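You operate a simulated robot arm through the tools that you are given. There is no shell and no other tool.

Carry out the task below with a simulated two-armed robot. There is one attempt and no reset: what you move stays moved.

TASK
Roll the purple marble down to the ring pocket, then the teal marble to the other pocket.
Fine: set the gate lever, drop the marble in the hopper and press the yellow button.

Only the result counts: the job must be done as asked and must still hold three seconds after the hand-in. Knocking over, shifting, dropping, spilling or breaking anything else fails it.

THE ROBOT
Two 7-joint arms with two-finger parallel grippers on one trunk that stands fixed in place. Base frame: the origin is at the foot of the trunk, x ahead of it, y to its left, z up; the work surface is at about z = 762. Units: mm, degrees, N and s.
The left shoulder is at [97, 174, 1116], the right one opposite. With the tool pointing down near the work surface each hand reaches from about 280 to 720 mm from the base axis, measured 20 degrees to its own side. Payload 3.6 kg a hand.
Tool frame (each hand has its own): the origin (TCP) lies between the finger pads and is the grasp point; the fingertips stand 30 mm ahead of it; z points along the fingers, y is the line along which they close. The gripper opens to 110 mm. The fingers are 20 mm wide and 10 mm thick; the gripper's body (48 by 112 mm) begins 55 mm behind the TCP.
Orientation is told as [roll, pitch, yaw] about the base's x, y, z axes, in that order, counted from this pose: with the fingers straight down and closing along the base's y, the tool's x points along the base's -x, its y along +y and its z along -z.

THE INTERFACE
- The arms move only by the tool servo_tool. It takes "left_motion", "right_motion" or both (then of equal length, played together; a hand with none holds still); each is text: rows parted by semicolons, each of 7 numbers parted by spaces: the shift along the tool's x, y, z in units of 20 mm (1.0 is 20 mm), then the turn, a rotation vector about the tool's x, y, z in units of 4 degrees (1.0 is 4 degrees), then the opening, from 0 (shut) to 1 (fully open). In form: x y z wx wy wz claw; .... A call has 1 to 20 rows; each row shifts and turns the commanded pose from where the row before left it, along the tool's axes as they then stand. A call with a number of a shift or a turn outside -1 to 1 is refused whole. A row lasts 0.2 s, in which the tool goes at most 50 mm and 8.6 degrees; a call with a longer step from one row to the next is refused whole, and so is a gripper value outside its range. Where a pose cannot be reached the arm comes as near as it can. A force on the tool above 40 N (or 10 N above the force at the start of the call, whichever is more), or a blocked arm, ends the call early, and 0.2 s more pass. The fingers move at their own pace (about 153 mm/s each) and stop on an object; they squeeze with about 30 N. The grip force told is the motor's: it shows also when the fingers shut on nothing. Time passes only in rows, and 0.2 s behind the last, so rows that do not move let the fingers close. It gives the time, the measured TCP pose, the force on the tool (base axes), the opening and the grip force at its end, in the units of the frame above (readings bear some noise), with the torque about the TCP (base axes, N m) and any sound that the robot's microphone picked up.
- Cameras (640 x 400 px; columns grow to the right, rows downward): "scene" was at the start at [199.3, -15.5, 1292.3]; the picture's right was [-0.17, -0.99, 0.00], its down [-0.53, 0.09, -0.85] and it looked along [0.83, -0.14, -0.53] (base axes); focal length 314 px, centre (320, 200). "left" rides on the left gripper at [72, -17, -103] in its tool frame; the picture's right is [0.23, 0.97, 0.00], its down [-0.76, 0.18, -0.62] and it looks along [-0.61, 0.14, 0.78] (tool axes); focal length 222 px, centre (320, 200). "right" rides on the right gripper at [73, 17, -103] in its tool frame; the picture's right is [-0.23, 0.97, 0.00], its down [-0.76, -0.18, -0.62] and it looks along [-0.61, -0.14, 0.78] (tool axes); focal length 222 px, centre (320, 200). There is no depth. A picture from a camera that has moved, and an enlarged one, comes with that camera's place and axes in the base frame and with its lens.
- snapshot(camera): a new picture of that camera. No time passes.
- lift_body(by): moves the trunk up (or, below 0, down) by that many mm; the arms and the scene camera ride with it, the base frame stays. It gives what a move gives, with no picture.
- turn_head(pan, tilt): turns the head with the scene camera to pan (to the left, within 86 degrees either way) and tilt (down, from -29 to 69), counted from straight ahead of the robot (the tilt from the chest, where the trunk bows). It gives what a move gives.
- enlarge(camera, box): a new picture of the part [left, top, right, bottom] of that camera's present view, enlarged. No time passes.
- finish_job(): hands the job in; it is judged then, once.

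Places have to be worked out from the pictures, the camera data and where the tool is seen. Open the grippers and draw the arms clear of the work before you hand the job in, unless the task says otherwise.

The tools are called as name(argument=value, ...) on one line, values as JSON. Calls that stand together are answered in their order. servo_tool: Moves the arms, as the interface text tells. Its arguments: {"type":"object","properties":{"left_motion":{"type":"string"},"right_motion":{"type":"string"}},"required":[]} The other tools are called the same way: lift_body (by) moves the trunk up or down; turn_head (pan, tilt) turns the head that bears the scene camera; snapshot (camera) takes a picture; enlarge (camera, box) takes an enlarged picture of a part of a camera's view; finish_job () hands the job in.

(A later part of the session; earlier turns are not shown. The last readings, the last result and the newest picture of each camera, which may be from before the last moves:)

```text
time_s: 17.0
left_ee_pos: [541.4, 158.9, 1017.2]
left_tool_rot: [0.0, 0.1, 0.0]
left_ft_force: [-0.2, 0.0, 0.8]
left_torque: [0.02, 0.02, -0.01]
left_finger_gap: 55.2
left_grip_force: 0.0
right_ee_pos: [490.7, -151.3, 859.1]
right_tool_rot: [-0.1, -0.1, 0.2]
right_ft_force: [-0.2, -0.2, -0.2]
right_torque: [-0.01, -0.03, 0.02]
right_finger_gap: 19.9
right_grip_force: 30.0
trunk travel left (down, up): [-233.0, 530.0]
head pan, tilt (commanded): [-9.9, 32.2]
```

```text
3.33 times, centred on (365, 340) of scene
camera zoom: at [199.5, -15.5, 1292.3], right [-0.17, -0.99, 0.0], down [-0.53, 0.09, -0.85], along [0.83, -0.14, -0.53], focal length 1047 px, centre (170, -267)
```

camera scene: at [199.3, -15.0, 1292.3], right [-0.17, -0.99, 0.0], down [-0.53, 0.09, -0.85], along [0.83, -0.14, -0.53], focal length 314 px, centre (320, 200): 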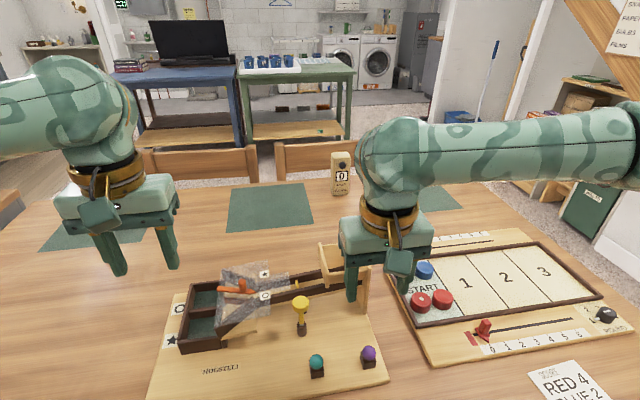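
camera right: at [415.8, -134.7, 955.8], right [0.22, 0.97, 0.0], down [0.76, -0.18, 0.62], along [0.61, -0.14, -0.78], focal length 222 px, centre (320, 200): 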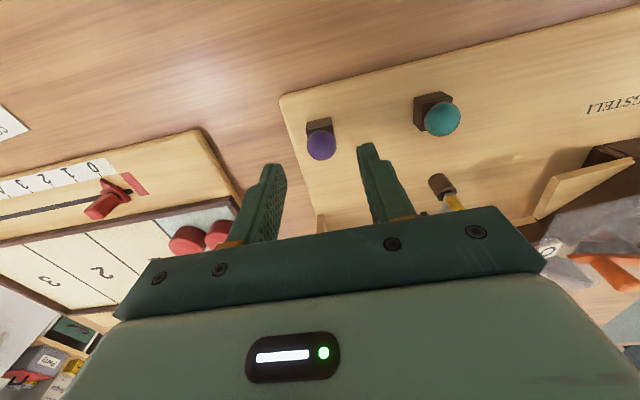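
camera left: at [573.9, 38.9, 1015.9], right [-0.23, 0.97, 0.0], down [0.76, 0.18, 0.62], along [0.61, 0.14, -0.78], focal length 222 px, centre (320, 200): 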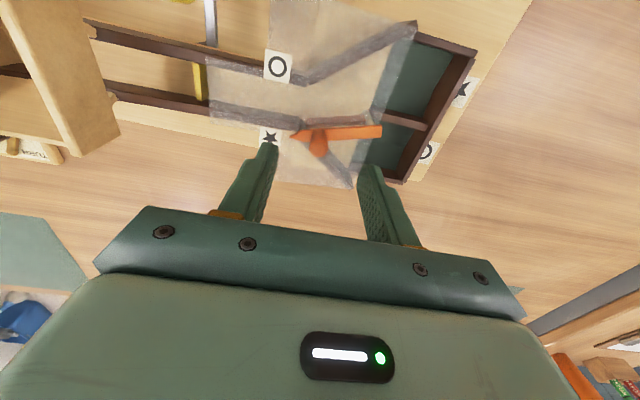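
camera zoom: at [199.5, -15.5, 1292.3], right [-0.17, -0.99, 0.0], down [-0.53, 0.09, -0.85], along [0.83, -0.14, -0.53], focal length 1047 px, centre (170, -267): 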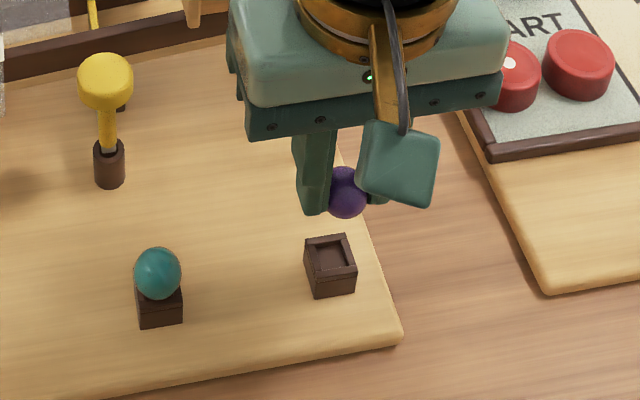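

The purple marble is firmly held. I raise it above the rim height and carry it over the hopper.

servo_tool(right_motion="0 0 -0.6 0 0 0 0.12; 0 0 -0.9 0 0 0 0.12; 0 0 -0.9 0 0 0 0.12; 0 0 -0.9 0 0 0 0.12; 0 0 -0.9 0 0 0 0.12; 0 0 -0.8 0 0 0 0.12; -0.4 0.05 0 0 0 0 0.12; -0.7 0.09 0 0 0 0 0.12; -0.8 0.1 0 0 0 0 0.12; -0.8 0.1 0 0 0 0 0.12; -0.8 0.1 0 0 0 0 0.12; -0.8 0.1 0 0 0 0 0.12; -0.8 0.1 0 0 0 0 0.12; -0.8 0.1 0 0 0 0 0.12; -0.7 0.1 0 0 0 0 0.12; -0.5 0.06 0 0 0 0 0.12; 0 0 0 0 0 0 0.12")

snapshot(camera="right")

snapshot(camera="scene")

snapshot(camera="left")

```text
time_s: 20.6
left_ee_pos: [540.5, 159.2, 1017.0]
left_tool_rot: [-0.1, 0.1, 0.1]
left_ft_force: [-0.3, 0.8, 0.2]
left_torque: [-0.01, 0.02, -0.01]
left_finger_gap: 55.0
left_grip_force: 0.2
right_ee_pos: [633.1, -131.8, 957.5]
right_tool_rot: [-0.1, -0.1, 0.2]
right_ft_force: [0.5, 1.3, -0.6]
right_torque: [0.01, 0.02, 0.01]
right_finger_gap: 19.7
right_grip_force: 30.4
trunk travel left (down, up): [-233.0, 530.0]
head pan, tilt (commanded): [-9.9, 32.2]
```

```text
taken
camera right: at [560.5, -115.6, 1061.1], right [0.22, 0.97, 0.0], down [0.76, -0.17, 0.62], along [0.61, -0.14, -0.78], focal length 222 px, centre (320, 200)
```

right: 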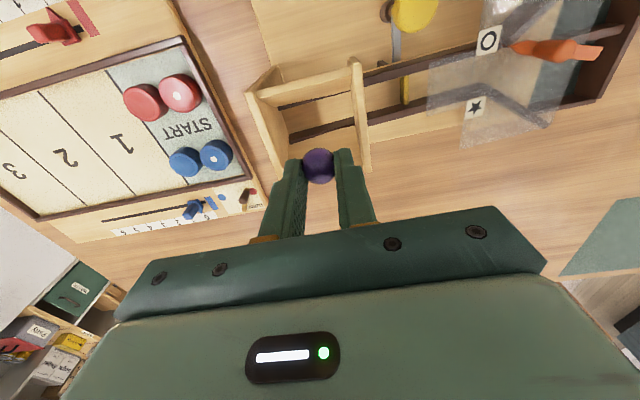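

```text
taken
camera scene: at [199.3, -15.5, 1292.3], right [-0.17, -0.99, 0.0], down [-0.53, 0.09, -0.85], along [0.83, -0.14, -0.53], focal length 314 px, centre (320, 200)
```

scene: 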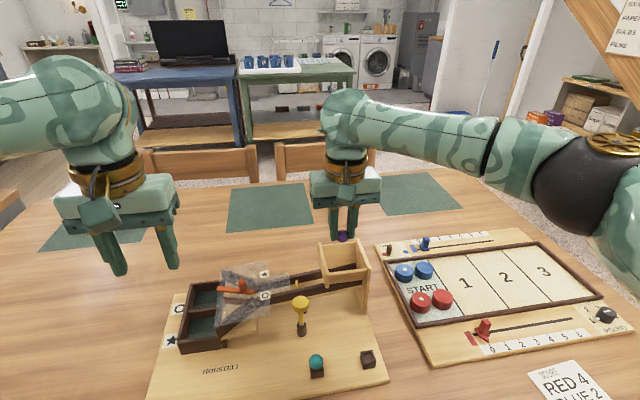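

```text
taken
camera left: at [469.3, 141.2, 1119.0], right [-0.23, 0.97, 0.0], down [0.76, 0.18, 0.62], along [0.61, 0.14, -0.78], focal length 222 px, centre (320, 200)
```

left: 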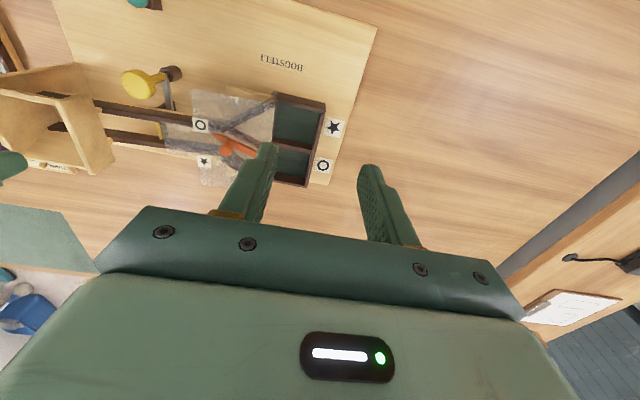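

I zoom to check the hand's alignment over the hopper opening.

enlarge(camera="right", box=[240, 50, 400, 200])

enlarge(camera="scene", box=[290, 200, 400, 320])

```text
2.67 times, centred on (320, 125) of right
camera zoom: at [560.5, -115.6, 1061.1], right [0.22, 0.97, 0.0], down [0.76, -0.17, 0.62], along [0.61, -0.14, -0.78], focal length 592 px, centre (320, 400)
```

zoom: 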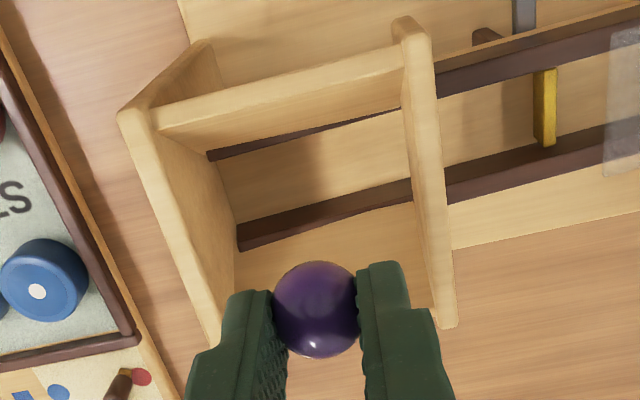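

```text
3.33 times, centred on (345, 260) of scene
camera zoom: at [199.3, -15.5, 1292.3], right [-0.17, -0.99, 0.0], down [-0.53, 0.09, -0.85], along [0.83, -0.14, -0.53], focal length 1047 px, centre (237, 0)
```

zoom: 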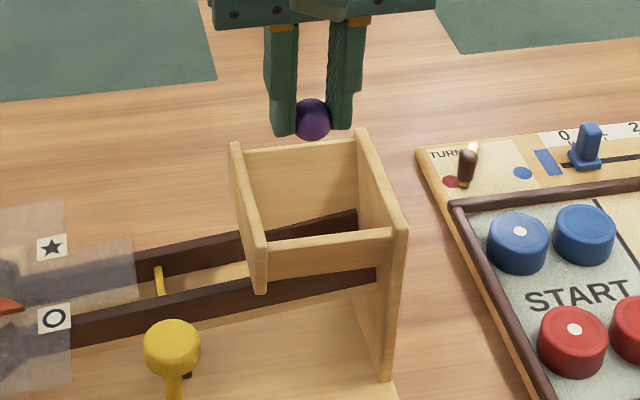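

The opening's inner faces are about y -170 to -101 and x 600 to 668, so its centre is near (634, -135). I shift 3 mm to the right and lower the marble into the hopper.

servo_tool(right_motion="0 -0.05 0.4 0 0 0 0.12; 0 -0.05 0.6 0 0 0 0.12; 0 -0.05 0.7 0 0 0 0.12; 0 0 0.7 0 0 0 0.12; 0 0 0.6 0 0 0 0.12; 0 0 0.4 0 0 0 0.12; 0 0 0 0 0 0 0.12")

enlarge(camera="right", box=[240, 50, 400, 200])

enlarge(camera="scene", box=[290, 200, 400, 320])

enlarge(camera="left", box=[0, 40, 200, 180])

```text
time_s: 22.2
left_ee_pos: [540.6, 158.6, 1017.0]
left_tool_rot: [0.0, 0.0, 0.2]
left_ft_force: [-0.6, 0.3, -0.1]
left_torque: [0.02, -0.03, 0.02]
left_finger_gap: 55.1
left_grip_force: 0.1
right_ee_pos: [635.4, -136.5, 888.5]
right_tool_rot: [-0.2, -0.1, 0.2]
right_ft_force: [0.0, -0.4, 0.0]
right_torque: [0.02, 0.03, 0.04]
right_finger_gap: 19.8
right_grip_force: 29.8
trunk travel left (down, up): [-233.0, 530.0]
head pan, tilt (commanded): [-9.9, 32.2]
```

```text
2.67 times, centred on (320, 125) of right
camera zoom: at [561.9, -119.3, 992.4], right [0.22, 0.97, 0.0], down [0.76, -0.18, 0.62], along [0.61, -0.14, -0.78], focal length 592 px, centre (320, 400)
```

zoom: 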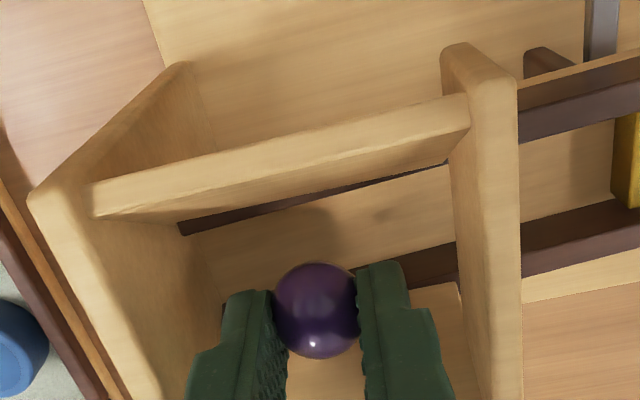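

```text
3.33 times, centred on (345, 260) of scene
camera zoom: at [199.4, -15.4, 1292.3], right [-0.17, -0.99, 0.0], down [-0.53, 0.09, -0.85], along [0.83, -0.14, -0.53], focal length 1047 px, centre (237, 0)
```

zoom: 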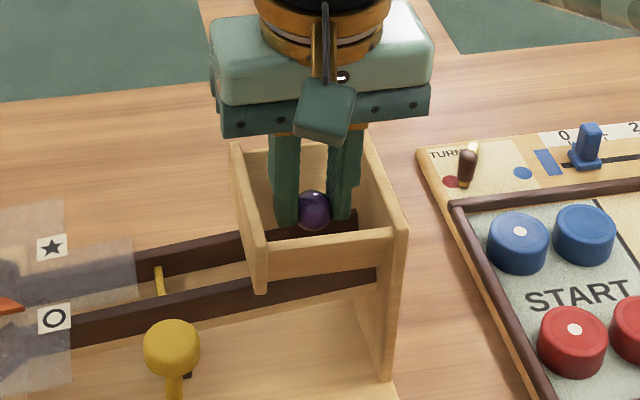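

```text
2.86 times, centred on (100, 110) of left
camera zoom: at [469.3, 141.2, 1119.0], right [-0.23, 0.97, 0.0], down [0.76, 0.18, 0.62], along [0.61, 0.14, -0.78], focal length 635 px, centre (949, 457)
```

zoom: 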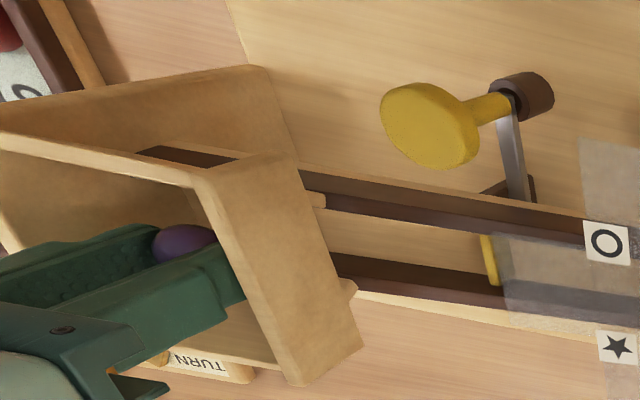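

The marble hangs at about (633, -137, 867), right over the track between the rails and inside the hopper walls. I open the fingers just enough to release it.

servo_tool(right_motion="0 0 0 0 0 0 0.22; 0 0 0 0 0 0 0.28; 0 0 0 0 0 0 0.3; 0 0 0 0 0 0 0.3; 0 0 0 0 0 0 0.3")

enlarge(camera="right", box=[240, 50, 400, 200])

enlarge(camera="scene", box=[240, 200, 400, 320])

enlarge(camera="left", box=[0, 40, 200, 180])

```text
time_s: 23.4
left_ee_pos: [540.9, 158.9, 1016.2]
left_tool_rot: [0.1, -0.1, 0.1]
left_ft_force: [-0.6, -0.3, -0.1]
left_torque: [0.03, 0.0, -0.01]
left_finger_gap: 55.0
left_grip_force: 0.0
right_ee_pos: [634.6, -135.2, 890.3]
right_tool_rot: [-0.1, 0.0, 0.1]
right_ft_force: [-0.3, -0.6, 0.5]
right_torque: [-0.01, -0.01, -0.02]
right_finger_gap: 33.1
right_grip_force: 0.0
trunk travel left (down, up): [-233.0, 530.0]
head pan, tilt (commanded): [-9.9, 32.2]
```

```text
2.67 times, centred on (320, 125) of right
camera zoom: at [561.9, -119.3, 992.5], right [0.23, 0.97, 0.0], down [0.76, -0.18, 0.62], along [0.61, -0.14, -0.78], focal length 592 px, centre (320, 400)
```

zoom: 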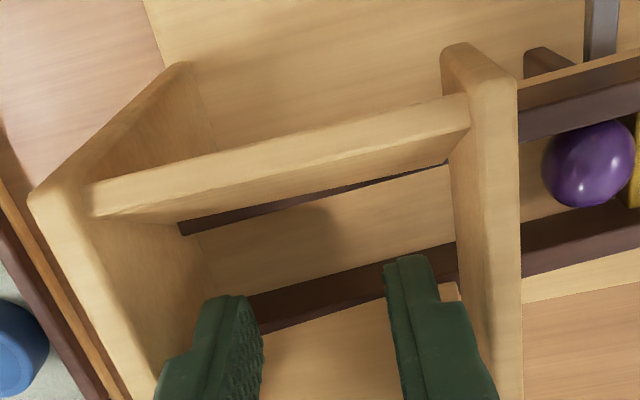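

```text
3.33 times, centred on (320, 260) of scene
camera zoom: at [199.4, -15.4, 1292.3], right [-0.17, -0.99, 0.0], down [-0.53, 0.09, -0.85], along [0.83, -0.14, -0.53], focal length 1047 px, centre (320, 0)
```

zoom: 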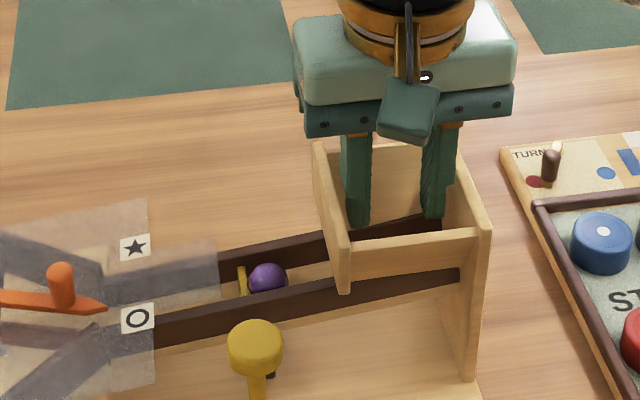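

```text
2.86 times, centred on (100, 110) of left
camera zoom: at [469.4, 141.2, 1119.0], right [-0.23, 0.97, 0.0], down [0.76, 0.18, 0.62], along [0.61, 0.14, -0.78], focal length 635 px, centre (949, 457)
```

zoom: 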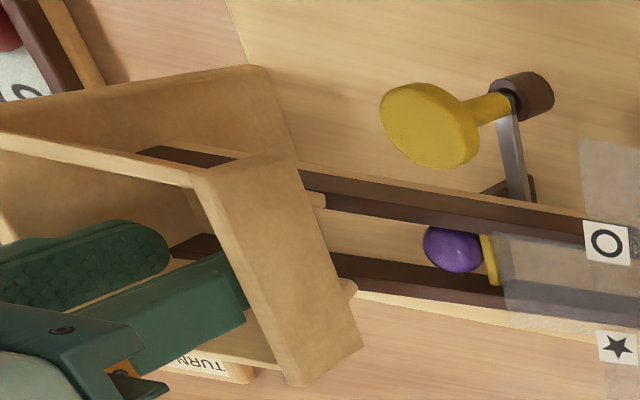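

The purple marble dropped onto the track and rolled to the yellow stop. I lift the right hand out of the hopper, close the fingers, and move above the yellow button at about (570, -45, 848).

servo_tool(right_motion="0 0 -0.5 0 0 0 0.3; 0 0 -0.9 0 0 0 0.3; 0 0 -0.9 0 0 0 0.3; 0 0 -0.9 0 0 0 0.3; 0.5 0.7 -0.2 0 0 0 0.1; 0.55 0.8 0 0 0 0 0; 0.55 0.8 0 0 0 0 0; 0.55 0.8 0 0 0 0 0; 0.55 0.8 0 0 0 0 0; 0.53 0.62 0 0 0 0 0; 0 0 0 0 0 0 0")

snapshot(camera="right")

enlarge(camera="scene", box=[220, 200, 400, 340])

enlarge(camera="left", box=[0, 40, 300, 190])

```text
time_s: 25.8
left_ee_pos: [540.7, 158.9, 1017.0]
left_tool_rot: [-0.1, 0.1, 0.0]
left_ft_force: [0.0, -0.4, -1.0]
left_torque: [-0.01, 0.01, 0.01]
left_finger_gap: 55.2
left_grip_force: 0.1
right_ee_pos: [569.2, -44.8, 958.2]
right_tool_rot: [-0.1, 0.0, 0.1]
right_ft_force: [0.2, 0.1, 0.0]
right_torque: [0.0, 0.01, 0.02]
right_finger_gap: 0.1
right_grip_force: 30.2
trunk travel left (down, up): [-233.0, 530.0]
head pan, tilt (commanded): [-9.9, 32.2]
```

```text
taken
camera right: at [496.5, -28.7, 1061.2], right [0.22, 0.97, 0.0], down [0.76, -0.18, 0.62], along [0.61, -0.14, -0.78], focal length 222 px, centre (320, 200)
```

right: 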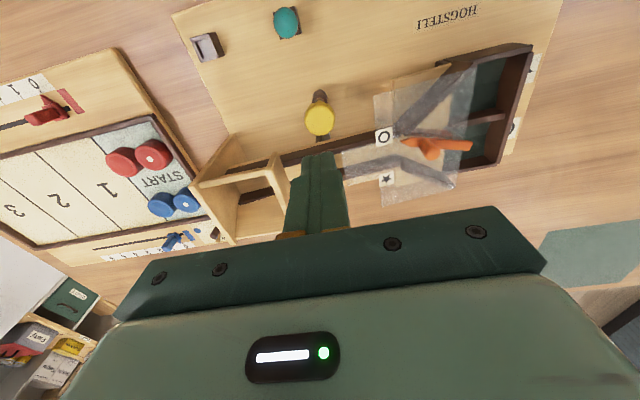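

```text
2.86 times, centred on (310, 270) of scene
camera zoom: at [199.5, -15.5, 1292.3], right [-0.17, -0.99, 0.0], down [-0.53, 0.09, -0.85], along [0.83, -0.14, -0.53], focal length 897 px, centre (349, 0)
```

zoom: 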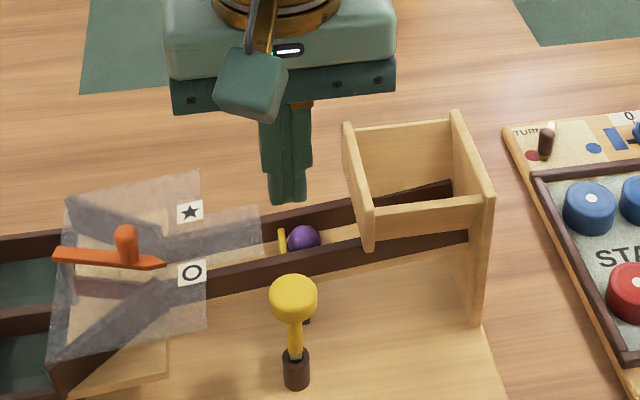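

```text
2.13 times, centred on (150, 115) of left
camera zoom: at [469.4, 141.1, 1118.9], right [-0.23, 0.97, 0.0], down [0.76, 0.18, 0.62], along [0.61, 0.14, -0.78], focal length 474 px, centre (683, 381)
```

zoom: 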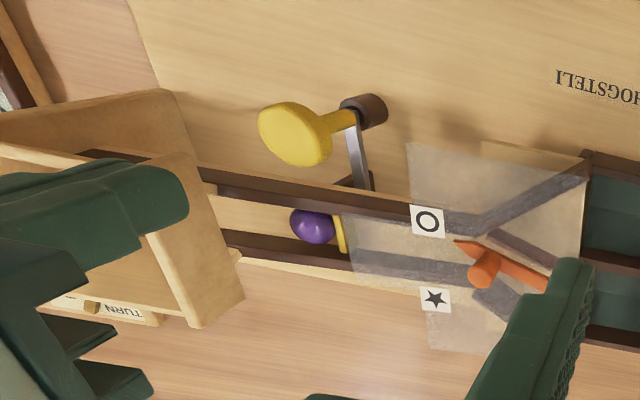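

The button is right under the closed fingers. I descend to just above its head.

servo_tool(right_motion="0 -0.03 0.7 0 0 0 0; 0 -0.03 0.7 0 0 0 0; 0 0 0.7 0 0 0 0; 0 0 0.7 0 0 0 0; 0 0 0.6 0 0 0 0; 0 0 0 0 0 0 0")

enlarge(camera="scene", box=[240, 220, 360, 350])

enlarge(camera="right", box=[240, 60, 400, 200])

enlarge(camera="left", box=[60, 40, 260, 170])

```text
time_s: 27.2
left_ee_pos: [540.1, 158.9, 1017.7]
left_tool_rot: [0.0, 0.0, 0.1]
left_ft_force: [0.2, -1.2, 1.1]
left_torque: [-0.05, 0.01, -0.01]
left_finger_gap: 54.7
left_grip_force: 0.1
right_ee_pos: [568.4, -46.3, 889.9]
right_tool_rot: [-0.1, -0.2, 0.1]
right_ft_force: [0.4, 0.4, 0.6]
right_torque: [0.01, -0.03, 0.02]
right_finger_gap: 0.0
right_grip_force: 30.0
trunk travel left (down, up): [-233.0, 530.0]
head pan, tilt (commanded): [-9.9, 32.2]
```

```text
3.08 times, centred on (300, 285) of scene
camera zoom: at [199.3, -15.4, 1292.3], right [-0.17, -0.99, 0.0], down [-0.53, 0.09, -0.85], along [0.83, -0.14, -0.53], focal length 966 px, centre (382, -62)
```

zoom: 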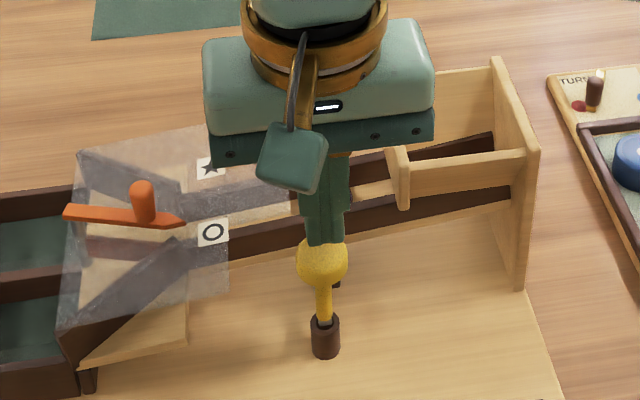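

```text
2.86 times, centred on (320, 130) of right
camera zoom: at [496.3, -31.2, 994.5], right [0.22, 0.97, 0.0], down [0.76, -0.18, 0.62], along [0.61, -0.14, -0.78], focal length 635 px, centre (320, 400)
```

zoom: 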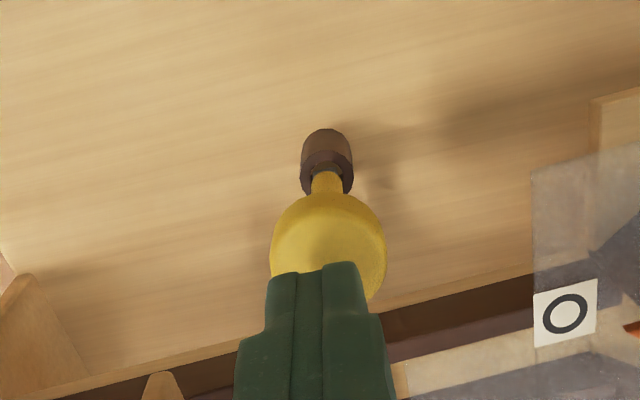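

```text
3.08 times, centred on (160, 105) of left
camera zoom: at [469.2, 141.3, 1119.0], right [-0.23, 0.97, 0.0], down [0.76, 0.18, 0.62], along [0.61, 0.14, -0.78], focal length 684 px, centre (812, 492)
```

zoom: 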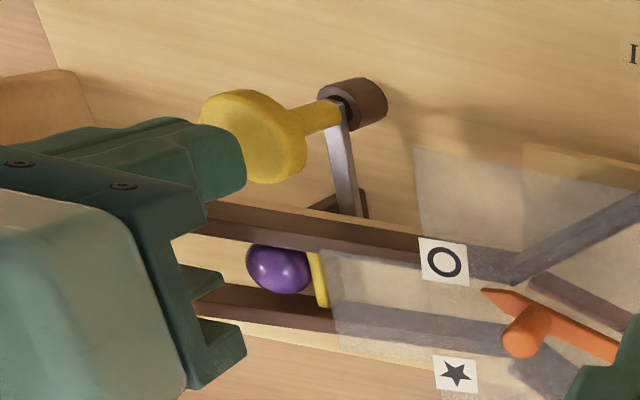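

The fingertips are 10–12 mm above the button head, centred. I press down in small steps, watching the force.

servo_tool(right_motion="0 0 0.25 0 0 0 0; 0 0 0.25 0 0 0 0; 0 0 0.25 0 0 0 0; 0 0 0.25 0 0 0 0; 0 0 0 0 0 0 0")

enlarge(camera="left", box=[60, 40, 330, 190])

enlarge(camera="scene", box=[160, 220, 360, 360])

```text
time_s: 28.4
left_ee_pos: [539.7, 158.4, 1017.2]
left_tool_rot: [0.0, -0.1, 0.1]
left_ft_force: [1.0, -0.1, 0.1]
left_torque: [0.0, -0.01, 0.01]
left_finger_gap: 54.8
left_grip_force: 0.1
right_ee_pos: [568.8, -47.2, 870.1]
right_tool_rot: [0.0, -0.1, 0.1]
right_ft_force: [0.8, 1.0, 1.3]
right_torque: [0.02, -0.02, -0.03]
right_finger_gap: 0.0
right_grip_force: 29.6
trunk travel left (down, up): [-233.0, 530.0]
head pan, tilt (commanded): [-9.9, 32.2]
```

```text
2.37 times, centred on (195, 115) of left
camera zoom: at [469.1, 141.2, 1119.1], right [-0.23, 0.97, 0.0], down [0.76, 0.18, 0.62], along [0.61, 0.14, -0.78], focal length 526 px, centre (616, 402)
```

zoom: 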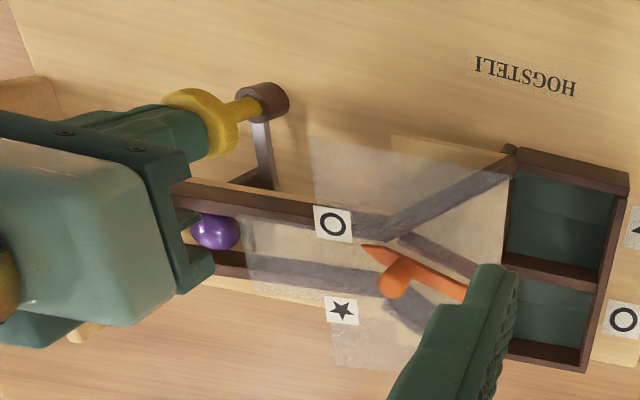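

```text
2.86 times, centred on (260, 290) of scene
camera zoom: at [199.1, -15.4, 1292.4], right [-0.17, -0.99, 0.0], down [-0.53, 0.09, -0.85], along [0.83, -0.14, -0.53], focal length 897 px, centre (491, -57)
```

zoom: 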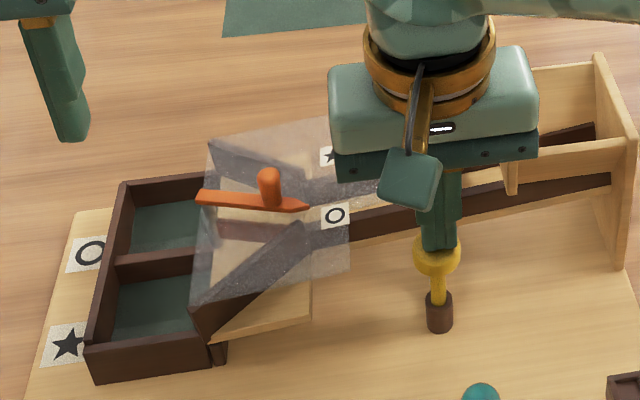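

The yellow stop has dropped and the marble has begun to roll. I hold the button down and wait.

servo_tool(right_motion="0 0 0.1 0 0 0 0; 0 0 0 0 0 0 0; 0 0 0 0 0 0 0; 0 0 0 0 0 0 0; 0 0 0 0 0 0 0; 0 0 0 0 0 0 0; 0 0 0 0 0 0 0")

enlarge(camera="left", box=[60, 40, 330, 190])

enlarge(camera="scene", box=[160, 220, 360, 360])

```text
time_s: 30.0
left_ee_pos: [540.1, 159.2, 1016.5]
left_tool_rot: [0.0, 0.0, 0.0]
left_ft_force: [-0.6, -0.4, -0.3]
left_torque: [-0.01, 0.0, -0.02]
left_finger_gap: 54.9
left_grip_force: 0.1
right_ee_pos: [568.0, -47.5, 868.6]
right_tool_rot: [0.0, -0.1, 0.1]
right_ft_force: [0.1, 1.3, 2.0]
right_torque: [0.05, -0.01, -0.01]
right_finger_gap: 0.0
right_grip_force: 30.2
trunk travel left (down, up): [-233.0, 530.0]
head pan, tilt (commanded): [-9.9, 32.2]
```

```text
2.37 times, centred on (195, 115) of left
camera zoom: at [469.1, 141.3, 1119.0], right [-0.23, 0.97, 0.0], down [0.76, 0.18, 0.62], along [0.61, 0.14, -0.78], focal length 526 px, centre (616, 402)
```

zoom: 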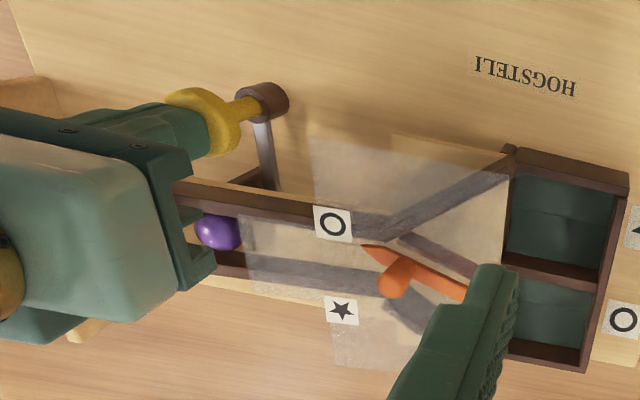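

```text
2.86 times, centred on (260, 290) of scene
camera zoom: at [199.2, -15.3, 1292.4], right [-0.17, -0.99, 0.0], down [-0.53, 0.09, -0.85], along [0.83, -0.14, -0.53], focal length 897 px, centre (491, -57)
```

zoom: 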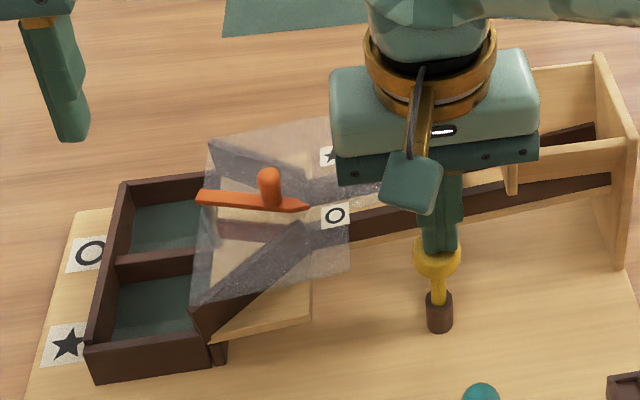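

The marble has only shifted slightly, so the stop is only partly lowered (tip at z≈839, force 2 N). I press further in small steps.

servo_tool(right_motion="0 0 0.15 0 0 0 0; 0 0 0.15 0 0 0 0; 0 0 0.15 0 0 0 0; 0 0 0 0 0 0 0; 0 0 0 0 0 0 0")

enlarge(camera="left", box=[120, 60, 240, 160])

enlarge(camera="scene", box=[160, 220, 360, 360])

```text
time_s: 31.2
left_ee_pos: [539.4, 159.3, 1018.8]
left_tool_rot: [0.1, 0.0, 0.1]
left_ft_force: [-0.2, 0.6, 0.2]
left_torque: [0.01, -0.02, 0.0]
left_finger_gap: 55.1
left_grip_force: 0.1
right_ee_pos: [567.4, -46.8, 862.0]
right_tool_rot: [-0.1, -0.4, 0.1]
right_ft_force: [8.0, -1.8, 32.4]
right_torque: [0.0, -0.25, 0.23]
right_finger_gap: 0.0
right_grip_force: 30.3
trunk travel left (down, up): [-233.0, 530.0]
head pan, tilt (commanded): [-9.9, 32.2]
heard: click
```

```text
4.00 times, centred on (180, 110) of left
camera zoom: at [467.7, 141.2, 1120.2], right [-0.23, 0.97, 0.0], down [0.76, 0.18, 0.62], along [0.61, 0.14, -0.78], focal length 888 px, centre (880, 560)
```

zoom: 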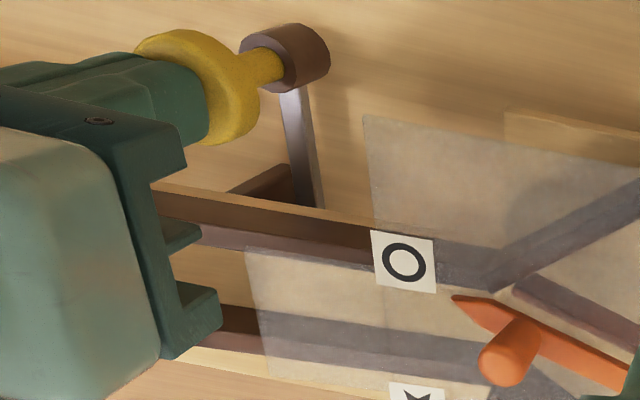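

```text
2.86 times, centred on (260, 290) of scene
camera zoom: at [197.4, -15.4, 1293.0], right [-0.17, -0.99, 0.0], down [-0.52, 0.09, -0.85], along [0.83, -0.14, -0.53], focal length 897 px, centre (491, -57)
```

zoom: 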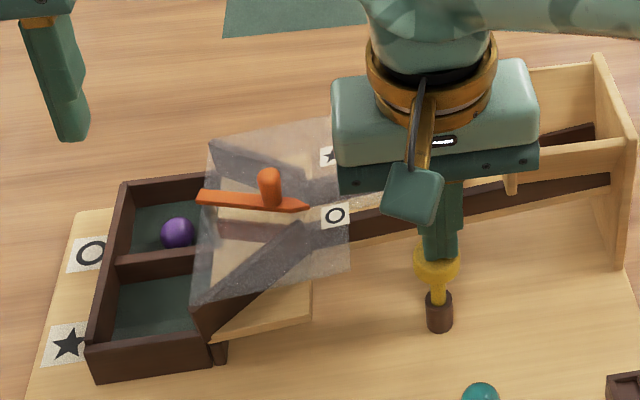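

A click was heard and the purple marble lies in the far (ring) pocket. I release the button, rise, and move the right hand over to above the teal marble.

servo_tool(right_motion="0 0 -0.4 0 0 0 0; 0 0 -0.8 0 0 0 0; 0 0 -0.9 0 0 0 0; 0 0 -0.9 0 0 0 0; 0 0 -0.9 0 0 0 0; 0 0 -0.7 0 0 0 0; 0.7 -0.1 0 0 0 0 0.2; 0.8 -0.14 0 0 0 0 0.4; 0.8 -0.14 0 0 0 0 0.45; 0.8 -0.14 0 0 0 0 0.45; 0.75 -0.14 0 0 0 0 0.45; 0 0 0 0 0 0 0.45")

snapshot(camera="scene")

enlarge(camera="scene", box=[160, 220, 360, 360])

snapshot(camera="right")

```text
time_s: 33.8
left_ee_pos: [540.4, 158.8, 1017.1]
left_tool_rot: [0.1, 0.0, 0.1]
left_ft_force: [-0.3, 0.1, -0.1]
left_torque: [0.01, -0.01, -0.04]
left_finger_gap: 54.7
left_grip_force: 0.1
right_ee_pos: [491.3, -61.1, 951.4]
right_tool_rot: [0.1, 0.0, 0.1]
right_ft_force: [0.0, 0.1, -0.5]
right_torque: [0.0, 0.01, 0.04]
right_finger_gap: 49.3
right_grip_force: 0.0
trunk travel left (down, up): [-233.0, 530.0]
head pan, tilt (commanded): [-9.9, 32.2]
```

```text
taken
camera scene: at [199.5, -15.3, 1292.3], right [-0.17, -0.99, 0.0], down [-0.53, 0.09, -0.85], along [0.83, -0.14, -0.53], focal length 314 px, centre (320, 200)
```

scene: 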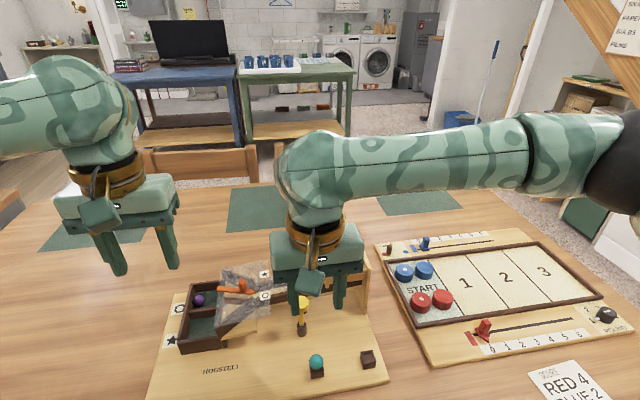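

```text
2.86 times, centred on (260, 290) of scene
camera zoom: at [199.5, -15.3, 1292.3], right [-0.17, -0.99, 0.0], down [-0.53, 0.09, -0.85], along [0.83, -0.14, -0.53], focal length 897 px, centre (491, -57)
```

zoom: 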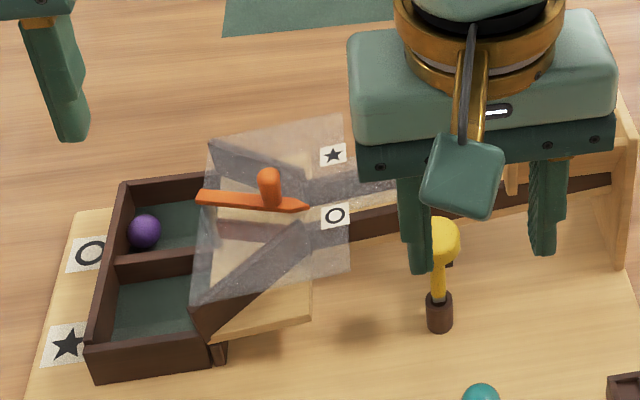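

```text
taken
camera right: at [418.5, -45.1, 1055.0], right [0.23, 0.97, 0.0], down [0.76, -0.18, 0.62], along [0.61, -0.14, -0.78], focal length 222 px, centre (320, 200)
```

right: 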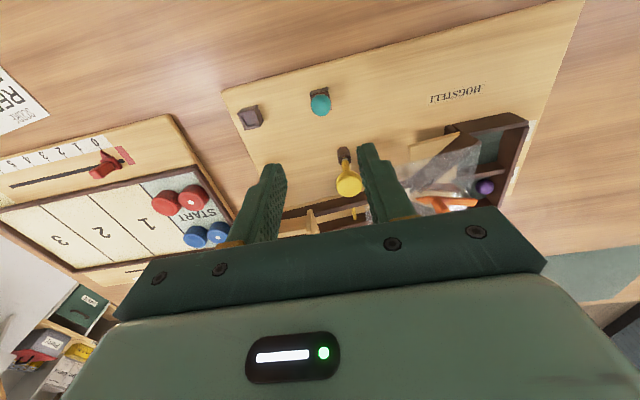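

Purple sits at the ring pocket's end wall and the button has popped back up. Now the left hand returns over the lever knob by reversing its earlier path.

servo_tool(left_motion="-0.37 -0.52 0.43 0 0 0 0.5; -0.37 -0.52 0.43 0 0 0 0.5; -0.37 -0.52 0.43 0 0 0 0.5; -0.37 -0.52 0.43 0 0 0 0.5; -0.37 -0.52 0.43 0 0 0 0.5; -0.37 -0.52 0.43 0 0 0 0.5; -0.37 -0.52 0.43 0 0 0 0.5; -0.37 -0.52 0.43 0 0 0 0.5; -0.37 -0.52 0.43 0 0 0 0.5; -0.37 -0.52 0.43 0 0 0 0.5; 0 0 0 0 0 0 0.5")

enlarge(camera="left", box=[220, 60, 420, 190])

enlarge(camera="scene", box=[160, 210, 320, 330])

```text
time_s: 36.2
left_ee_pos: [616.6, 55.1, 929.1]
left_tool_rot: [-0.1, 0.0, 0.0]
left_ft_force: [-0.3, -0.5, -0.1]
left_torque: [0.0, 0.0, 0.0]
left_finger_gap: 55.0
left_grip_force: 0.0
right_ee_pos: [491.0, -61.0, 952.4]
right_tool_rot: [-0.1, -0.1, 0.0]
right_ft_force: [-0.3, 0.3, 0.4]
right_torque: [0.0, -0.02, 0.01]
right_finger_gap: 49.5
right_grip_force: 0.0
trunk travel left (down, up): [-233.0, 530.0]
head pan, tilt (commanded): [-9.9, 32.2]
```

```text
3.08 times, centred on (320, 125) of left
camera zoom: at [544.6, 37.4, 1031.8], right [-0.23, 0.97, 0.0], down [0.76, 0.18, 0.62], along [0.61, 0.14, -0.78], focal length 684 px, centre (320, 431)
```

zoom: 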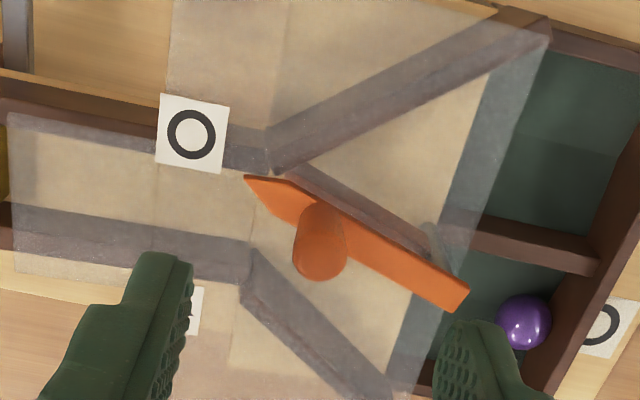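

```text
3.33 times, centred on (240, 270) of scene
camera zoom: at [199.2, -15.3, 1292.4], right [-0.17, -0.99, 0.0], down [-0.53, 0.09, -0.85], along [0.83, -0.14, -0.53], focal length 1047 px, centre (587, -33)
```

zoom: 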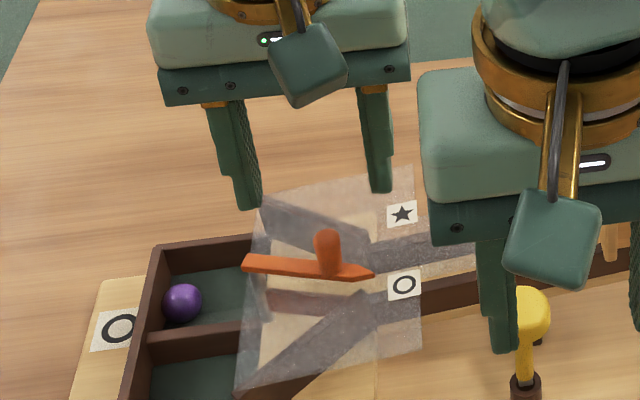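

Purple rests in the ring pocket and the knob is centred under the left hand (about (617, 55)). I descend and grip it.

servo_tool(left_motion="0 0 0.65 0 0 0 0.5; 0 0 0.65 0 0 0 0.5; 0 0 0.65 0 0 0 0.5; 0 0 0.5 0 0 0 0.5; 0 0 0 0 0 0 0.5; 0 0 0 0 0 0 0.3; 0 0 0 0 0 0 0.15; 0 0 0 0 0 0 0.05; 0 0 0 0 0 0 0.05")

enlarge(camera="left", box=[220, 90, 420, 220])

```text
time_s: 38.2
left_ee_pos: [614.8, 54.0, 880.9]
left_tool_rot: [0.0, 0.1, 0.1]
left_ft_force: [1.6, 1.8, -1.5]
left_torque: [0.02, -0.18, 0.0]
left_finger_gap: 13.7
left_grip_force: 45.3
right_ee_pos: [491.5, -61.1, 950.7]
right_tool_rot: [-0.1, -0.1, 0.1]
right_ft_force: [0.7, 0.5, -0.5]
right_torque: [-0.01, 0.01, 0.02]
right_finger_gap: 49.7
right_grip_force: 0.0
trunk travel left (down, up): [-233.0, 530.0]
head pan, tilt (commanded): [-9.9, 32.2]
```

```text
3.08 times, centred on (320, 155) of left
camera zoom: at [543.0, 37.3, 983.0], right [-0.23, 0.97, 0.0], down [0.76, 0.18, 0.62], along [0.61, 0.14, -0.78], focal length 684 px, centre (320, 338)
```

zoom: 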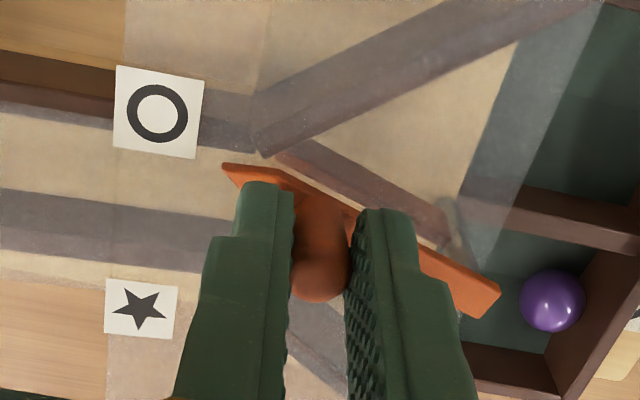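

The knob is gripped again. I swing it back along the arc away from the robot towards the star label.

servo_tool(left_motion="-0.18 -0.055 0 0 0 0 0.05; -0.185 -0.04 0 0 0 0 0.05; -0.19 -0.025 0 0 0 0 0.05; -0.19 -0.01 0 0 0 0 0.05; -0.19 0.01 0 0 0 0 0.05; -0.19 0.025 0 0 0 0 0.05; -0.185 0.04 0 0 0 0 0.05; -0.18 0.055 0 0 0 0 0.05; 0 0 0 0 0 0 0.05")

enlarge(camera="left", box=[220, 90, 420, 220])

enlarge(camera="scene", box=[160, 210, 320, 330])

```text
time_s: 40.2
left_ee_pos: [642.6, 54.7, 881.8]
left_tool_rot: [-0.1, 0.0, 0.0]
left_ft_force: [-13.8, 6.4, -8.7]
left_torque: [0.11, 0.33, 0.04]
left_finger_gap: 13.5
left_grip_force: 44.9
right_ee_pos: [490.9, -59.7, 951.4]
right_tool_rot: [-0.1, -0.1, 0.1]
right_ft_force: [0.2, 0.1, -0.7]
right_torque: [-0.02, -0.02, 0.01]
right_finger_gap: 49.7
right_grip_force: 0.2
trunk travel left (down, up): [-233.0, 530.0]
head pan, tilt (commanded): [-9.9, 32.2]
```

```text
3.08 times, centred on (320, 155) of left
camera zoom: at [572.6, 37.6, 983.0], right [-0.23, 0.97, 0.0], down [0.76, 0.18, 0.62], along [0.61, 0.14, -0.78], focal length 684 px, centre (320, 338)
```

zoom: 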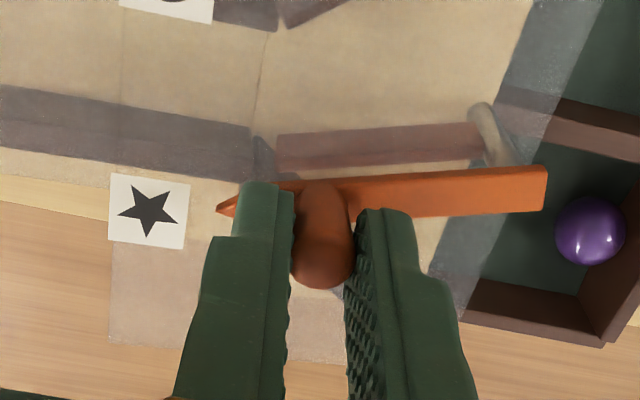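

```text
3.33 times, centred on (240, 270) of scene
camera zoom: at [198.6, -14.6, 1292.4], right [-0.17, -0.99, 0.0], down [-0.53, 0.09, -0.85], along [0.83, -0.14, -0.53], focal length 1047 px, centre (587, -33)
```

zoom: 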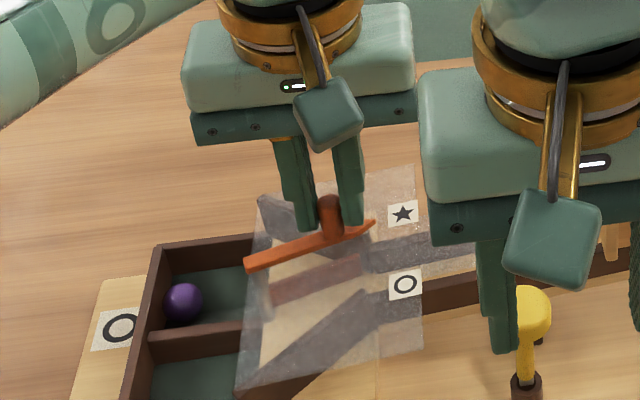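

Force of about 14 N shows the lever is at its star stop, the same place as originally. I relax the push, open, rise, and take the left hand away.

servo_tool(left_motion="0.05 -0.02 0 0 0 0 0.05; 0 0 0 0 0 0 0.3; 0 0 0 0 0 0 0.5; 0 0 -0.5 0 0 0 0.5; 0 0 -1 0 0 0 0.5; 0 0 -1 0 0 0 0.5; 0.5 0.52 -0.43 0 0 0 0.5; 0.5 0.52 -0.43 0 0 0 0.5; 0.5 0.52 -0.43 0 0 0 0.5; 0.5 0.52 -0.43 0 0 0 0.5; 0.5 0.52 -0.43 0 0 0 0.5; 0.5 0.52 -0.43 0 0 0 0.5; 0.5 0.52 -0.43 0 0 0 0.5; 0.5 0.52 -0.43 0 0 0 0.5; 0.5 0.52 -0.43 0 0 0 0.5; 0.5 0.52 -0.43 0 0 0 0.5")

enlarge(camera="scene", box=[160, 210, 320, 330])

enlarge(camera="left", box=[60, 40, 380, 220])

enlarge(camera="right", box=[220, 60, 420, 200])

```text
time_s: 43.6
left_ee_pos: [542.9, 159.5, 1018.7]
left_tool_rot: [0.0, 0.1, 0.1]
left_ft_force: [-0.5, 0.5, 0.8]
left_torque: [-0.04, -0.01, -0.01]
left_finger_gap: 55.0
left_grip_force: 0.1
right_ee_pos: [490.7, -60.2, 951.4]
right_tool_rot: [-0.1, -0.1, 0.1]
right_ft_force: [-0.5, -0.2, 0.4]
right_torque: [-0.01, 0.0, -0.02]
right_finger_gap: 49.6
right_grip_force: 0.0
trunk travel left (down, up): [-233.0, 530.0]
head pan, tilt (commanded): [-9.9, 32.2]
```

```text
3.33 times, centred on (240, 270) of scene
camera zoom: at [199.0, -15.2, 1292.4], right [-0.17, -0.99, 0.0], down [-0.53, 0.09, -0.85], along [0.83, -0.14, -0.53], focal length 1047 px, centre (587, -33)
```

zoom: 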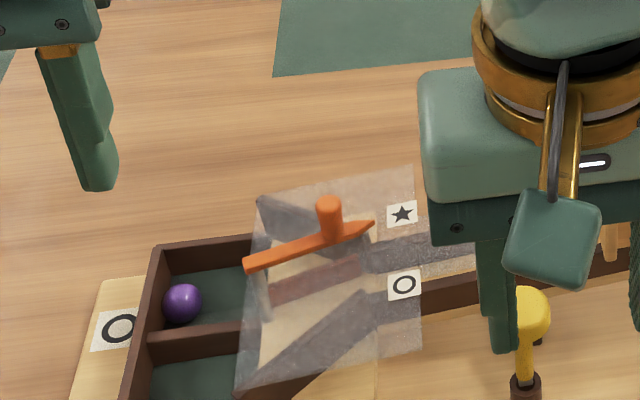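

```text
2.00 times, centred on (220, 130) of left
camera zoom: at [472.1, 141.5, 1120.6], right [-0.23, 0.97, 0.0], down [0.76, 0.18, 0.62], along [0.61, 0.14, -0.78], focal length 444 px, centre (520, 340)
```

zoom: 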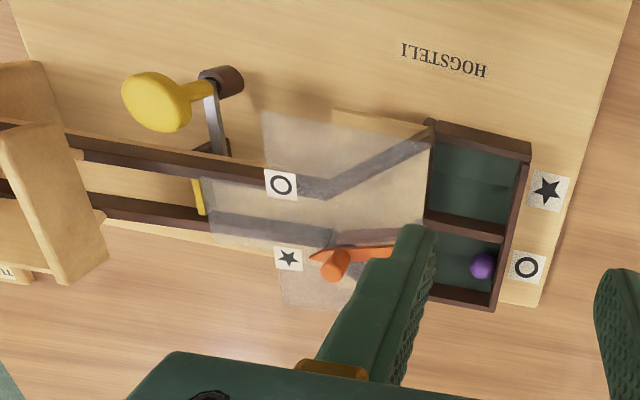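

```text
2.86 times, centred on (320, 130) of right
camera zoom: at [418.2, -44.9, 1055.2], right [0.23, 0.97, 0.0], down [0.76, -0.18, 0.62], along [0.61, -0.14, -0.78], focal length 635 px, centre (320, 400)
```

zoom: 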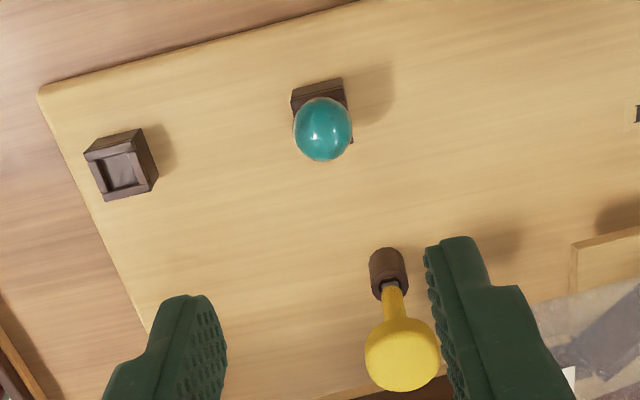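

The lever now points to star, the stop is back up, and purple remains in the ring pocket. Teal is at (490, -60.7), under the right hand; I descend over it.

servo_tool(right_motion="0 0 0.85 0 0 0 0.45; 0 0 0.85 0 0 0 0.45; 0 0 0.85 0 0 0 0.45; 0.02 -0.02 0.85 0 0 0 0.45; 0.02 0 0.85 0 0 0 0.45; 0 0 0.85 0 0 0 0.45; 0 0 0.8 0 0 0 0.45; 0 0 0.7 0 0 0 0.45; 0 0 0 0 0 0 0.45")

enlarge(camera="right", box=[220, 110, 420, 230])

enlarge(camera="scene", box=[260, 300, 410, 400])

```text
time_s: 45.6
left_ee_pos: [544.8, 158.4, 1017.8]
left_tool_rot: [-0.1, 0.0, 0.1]
left_ft_force: [0.5, -0.6, 0.0]
left_torque: [0.03, -0.02, 0.02]
left_finger_gap: 55.2
left_grip_force: 0.0
right_ee_pos: [490.3, -60.1, 819.3]
right_tool_rot: [-0.2, -0.1, 0.1]
right_ft_force: [0.1, 0.4, 0.8]
right_torque: [0.02, 0.02, -0.03]
right_finger_gap: 49.2
right_grip_force: 0.1
trunk travel left (down, up): [-233.0, 530.0]
head pan, tilt (commanded): [-9.9, 32.2]
```

```text
3.20 times, centred on (320, 170) of right
camera zoom: at [418.1, -44.1, 923.5], right [0.23, 0.97, 0.0], down [0.76, -0.18, 0.62], along [0.61, -0.14, -0.78], focal length 711 px, centre (320, 296)
```

zoom: 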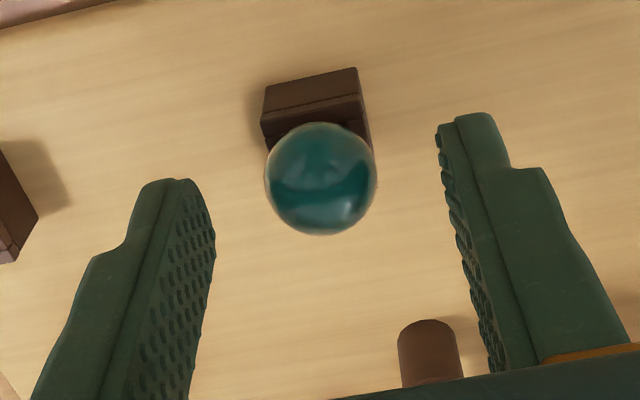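

```text
4.00 times, centred on (335, 350) of scene
camera zoom: at [199.2, -15.4, 1292.4], right [-0.17, -0.99, 0.0], down [-0.53, 0.09, -0.85], along [0.83, -0.14, -0.53], focal length 1256 px, centre (260, -400)
```

zoom: 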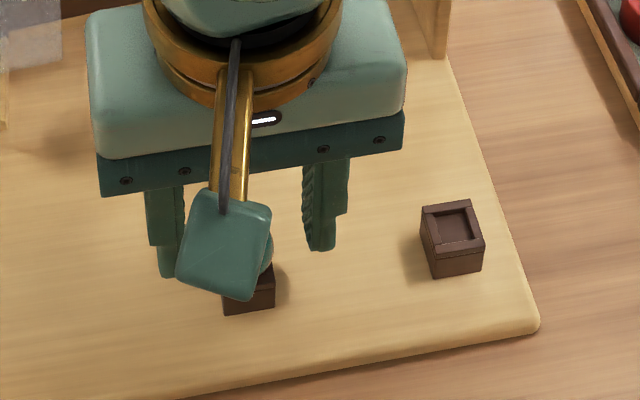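

Teal is centred between the fingers. I lower about 5 mm more and close on it.

servo_tool(right_motion="0 0 0.13 0 0 0 0.45; 0 0 0.1 0 0 0 0.45; 0 0 0 0 0 0 0.3; 0 0 0 0 0 0 0.2; 0 0 0 0 0 0 0.12; 0 0 0 0 0 0 0.12")

enlarge(camera="right", box=[220, 110, 420, 230])

```text
time_s: 47.0
left_ee_pos: [544.5, 158.0, 1018.1]
left_tool_rot: [-0.1, 0.0, 0.1]
left_ft_force: [-0.6, 1.0, -0.4]
left_torque: [-0.02, 0.04, -0.01]
left_finger_gap: 55.1
left_grip_force: 0.0
right_ee_pos: [491.4, -58.8, 814.1]
right_tool_rot: [-0.1, 0.0, 0.1]
right_ft_force: [0.4, 0.3, 0.1]
right_torque: [-0.01, 0.02, -0.02]
right_finger_gap: 20.3
right_grip_force: 30.0
trunk travel left (down, up): [-233.0, 530.0]
head pan, tilt (commanded): [-9.9, 32.2]
```

```text
3.20 times, centred on (320, 170) of right
camera zoom: at [418.7, -43.8, 918.4], right [0.22, 0.97, 0.0], down [0.76, -0.18, 0.62], along [0.61, -0.14, -0.78], focal length 711 px, centre (320, 296)
```

zoom: 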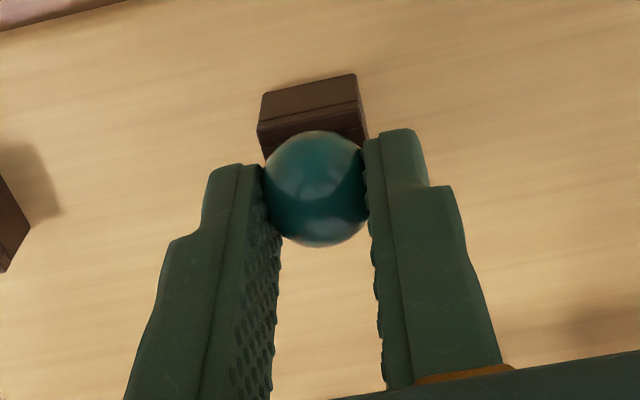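

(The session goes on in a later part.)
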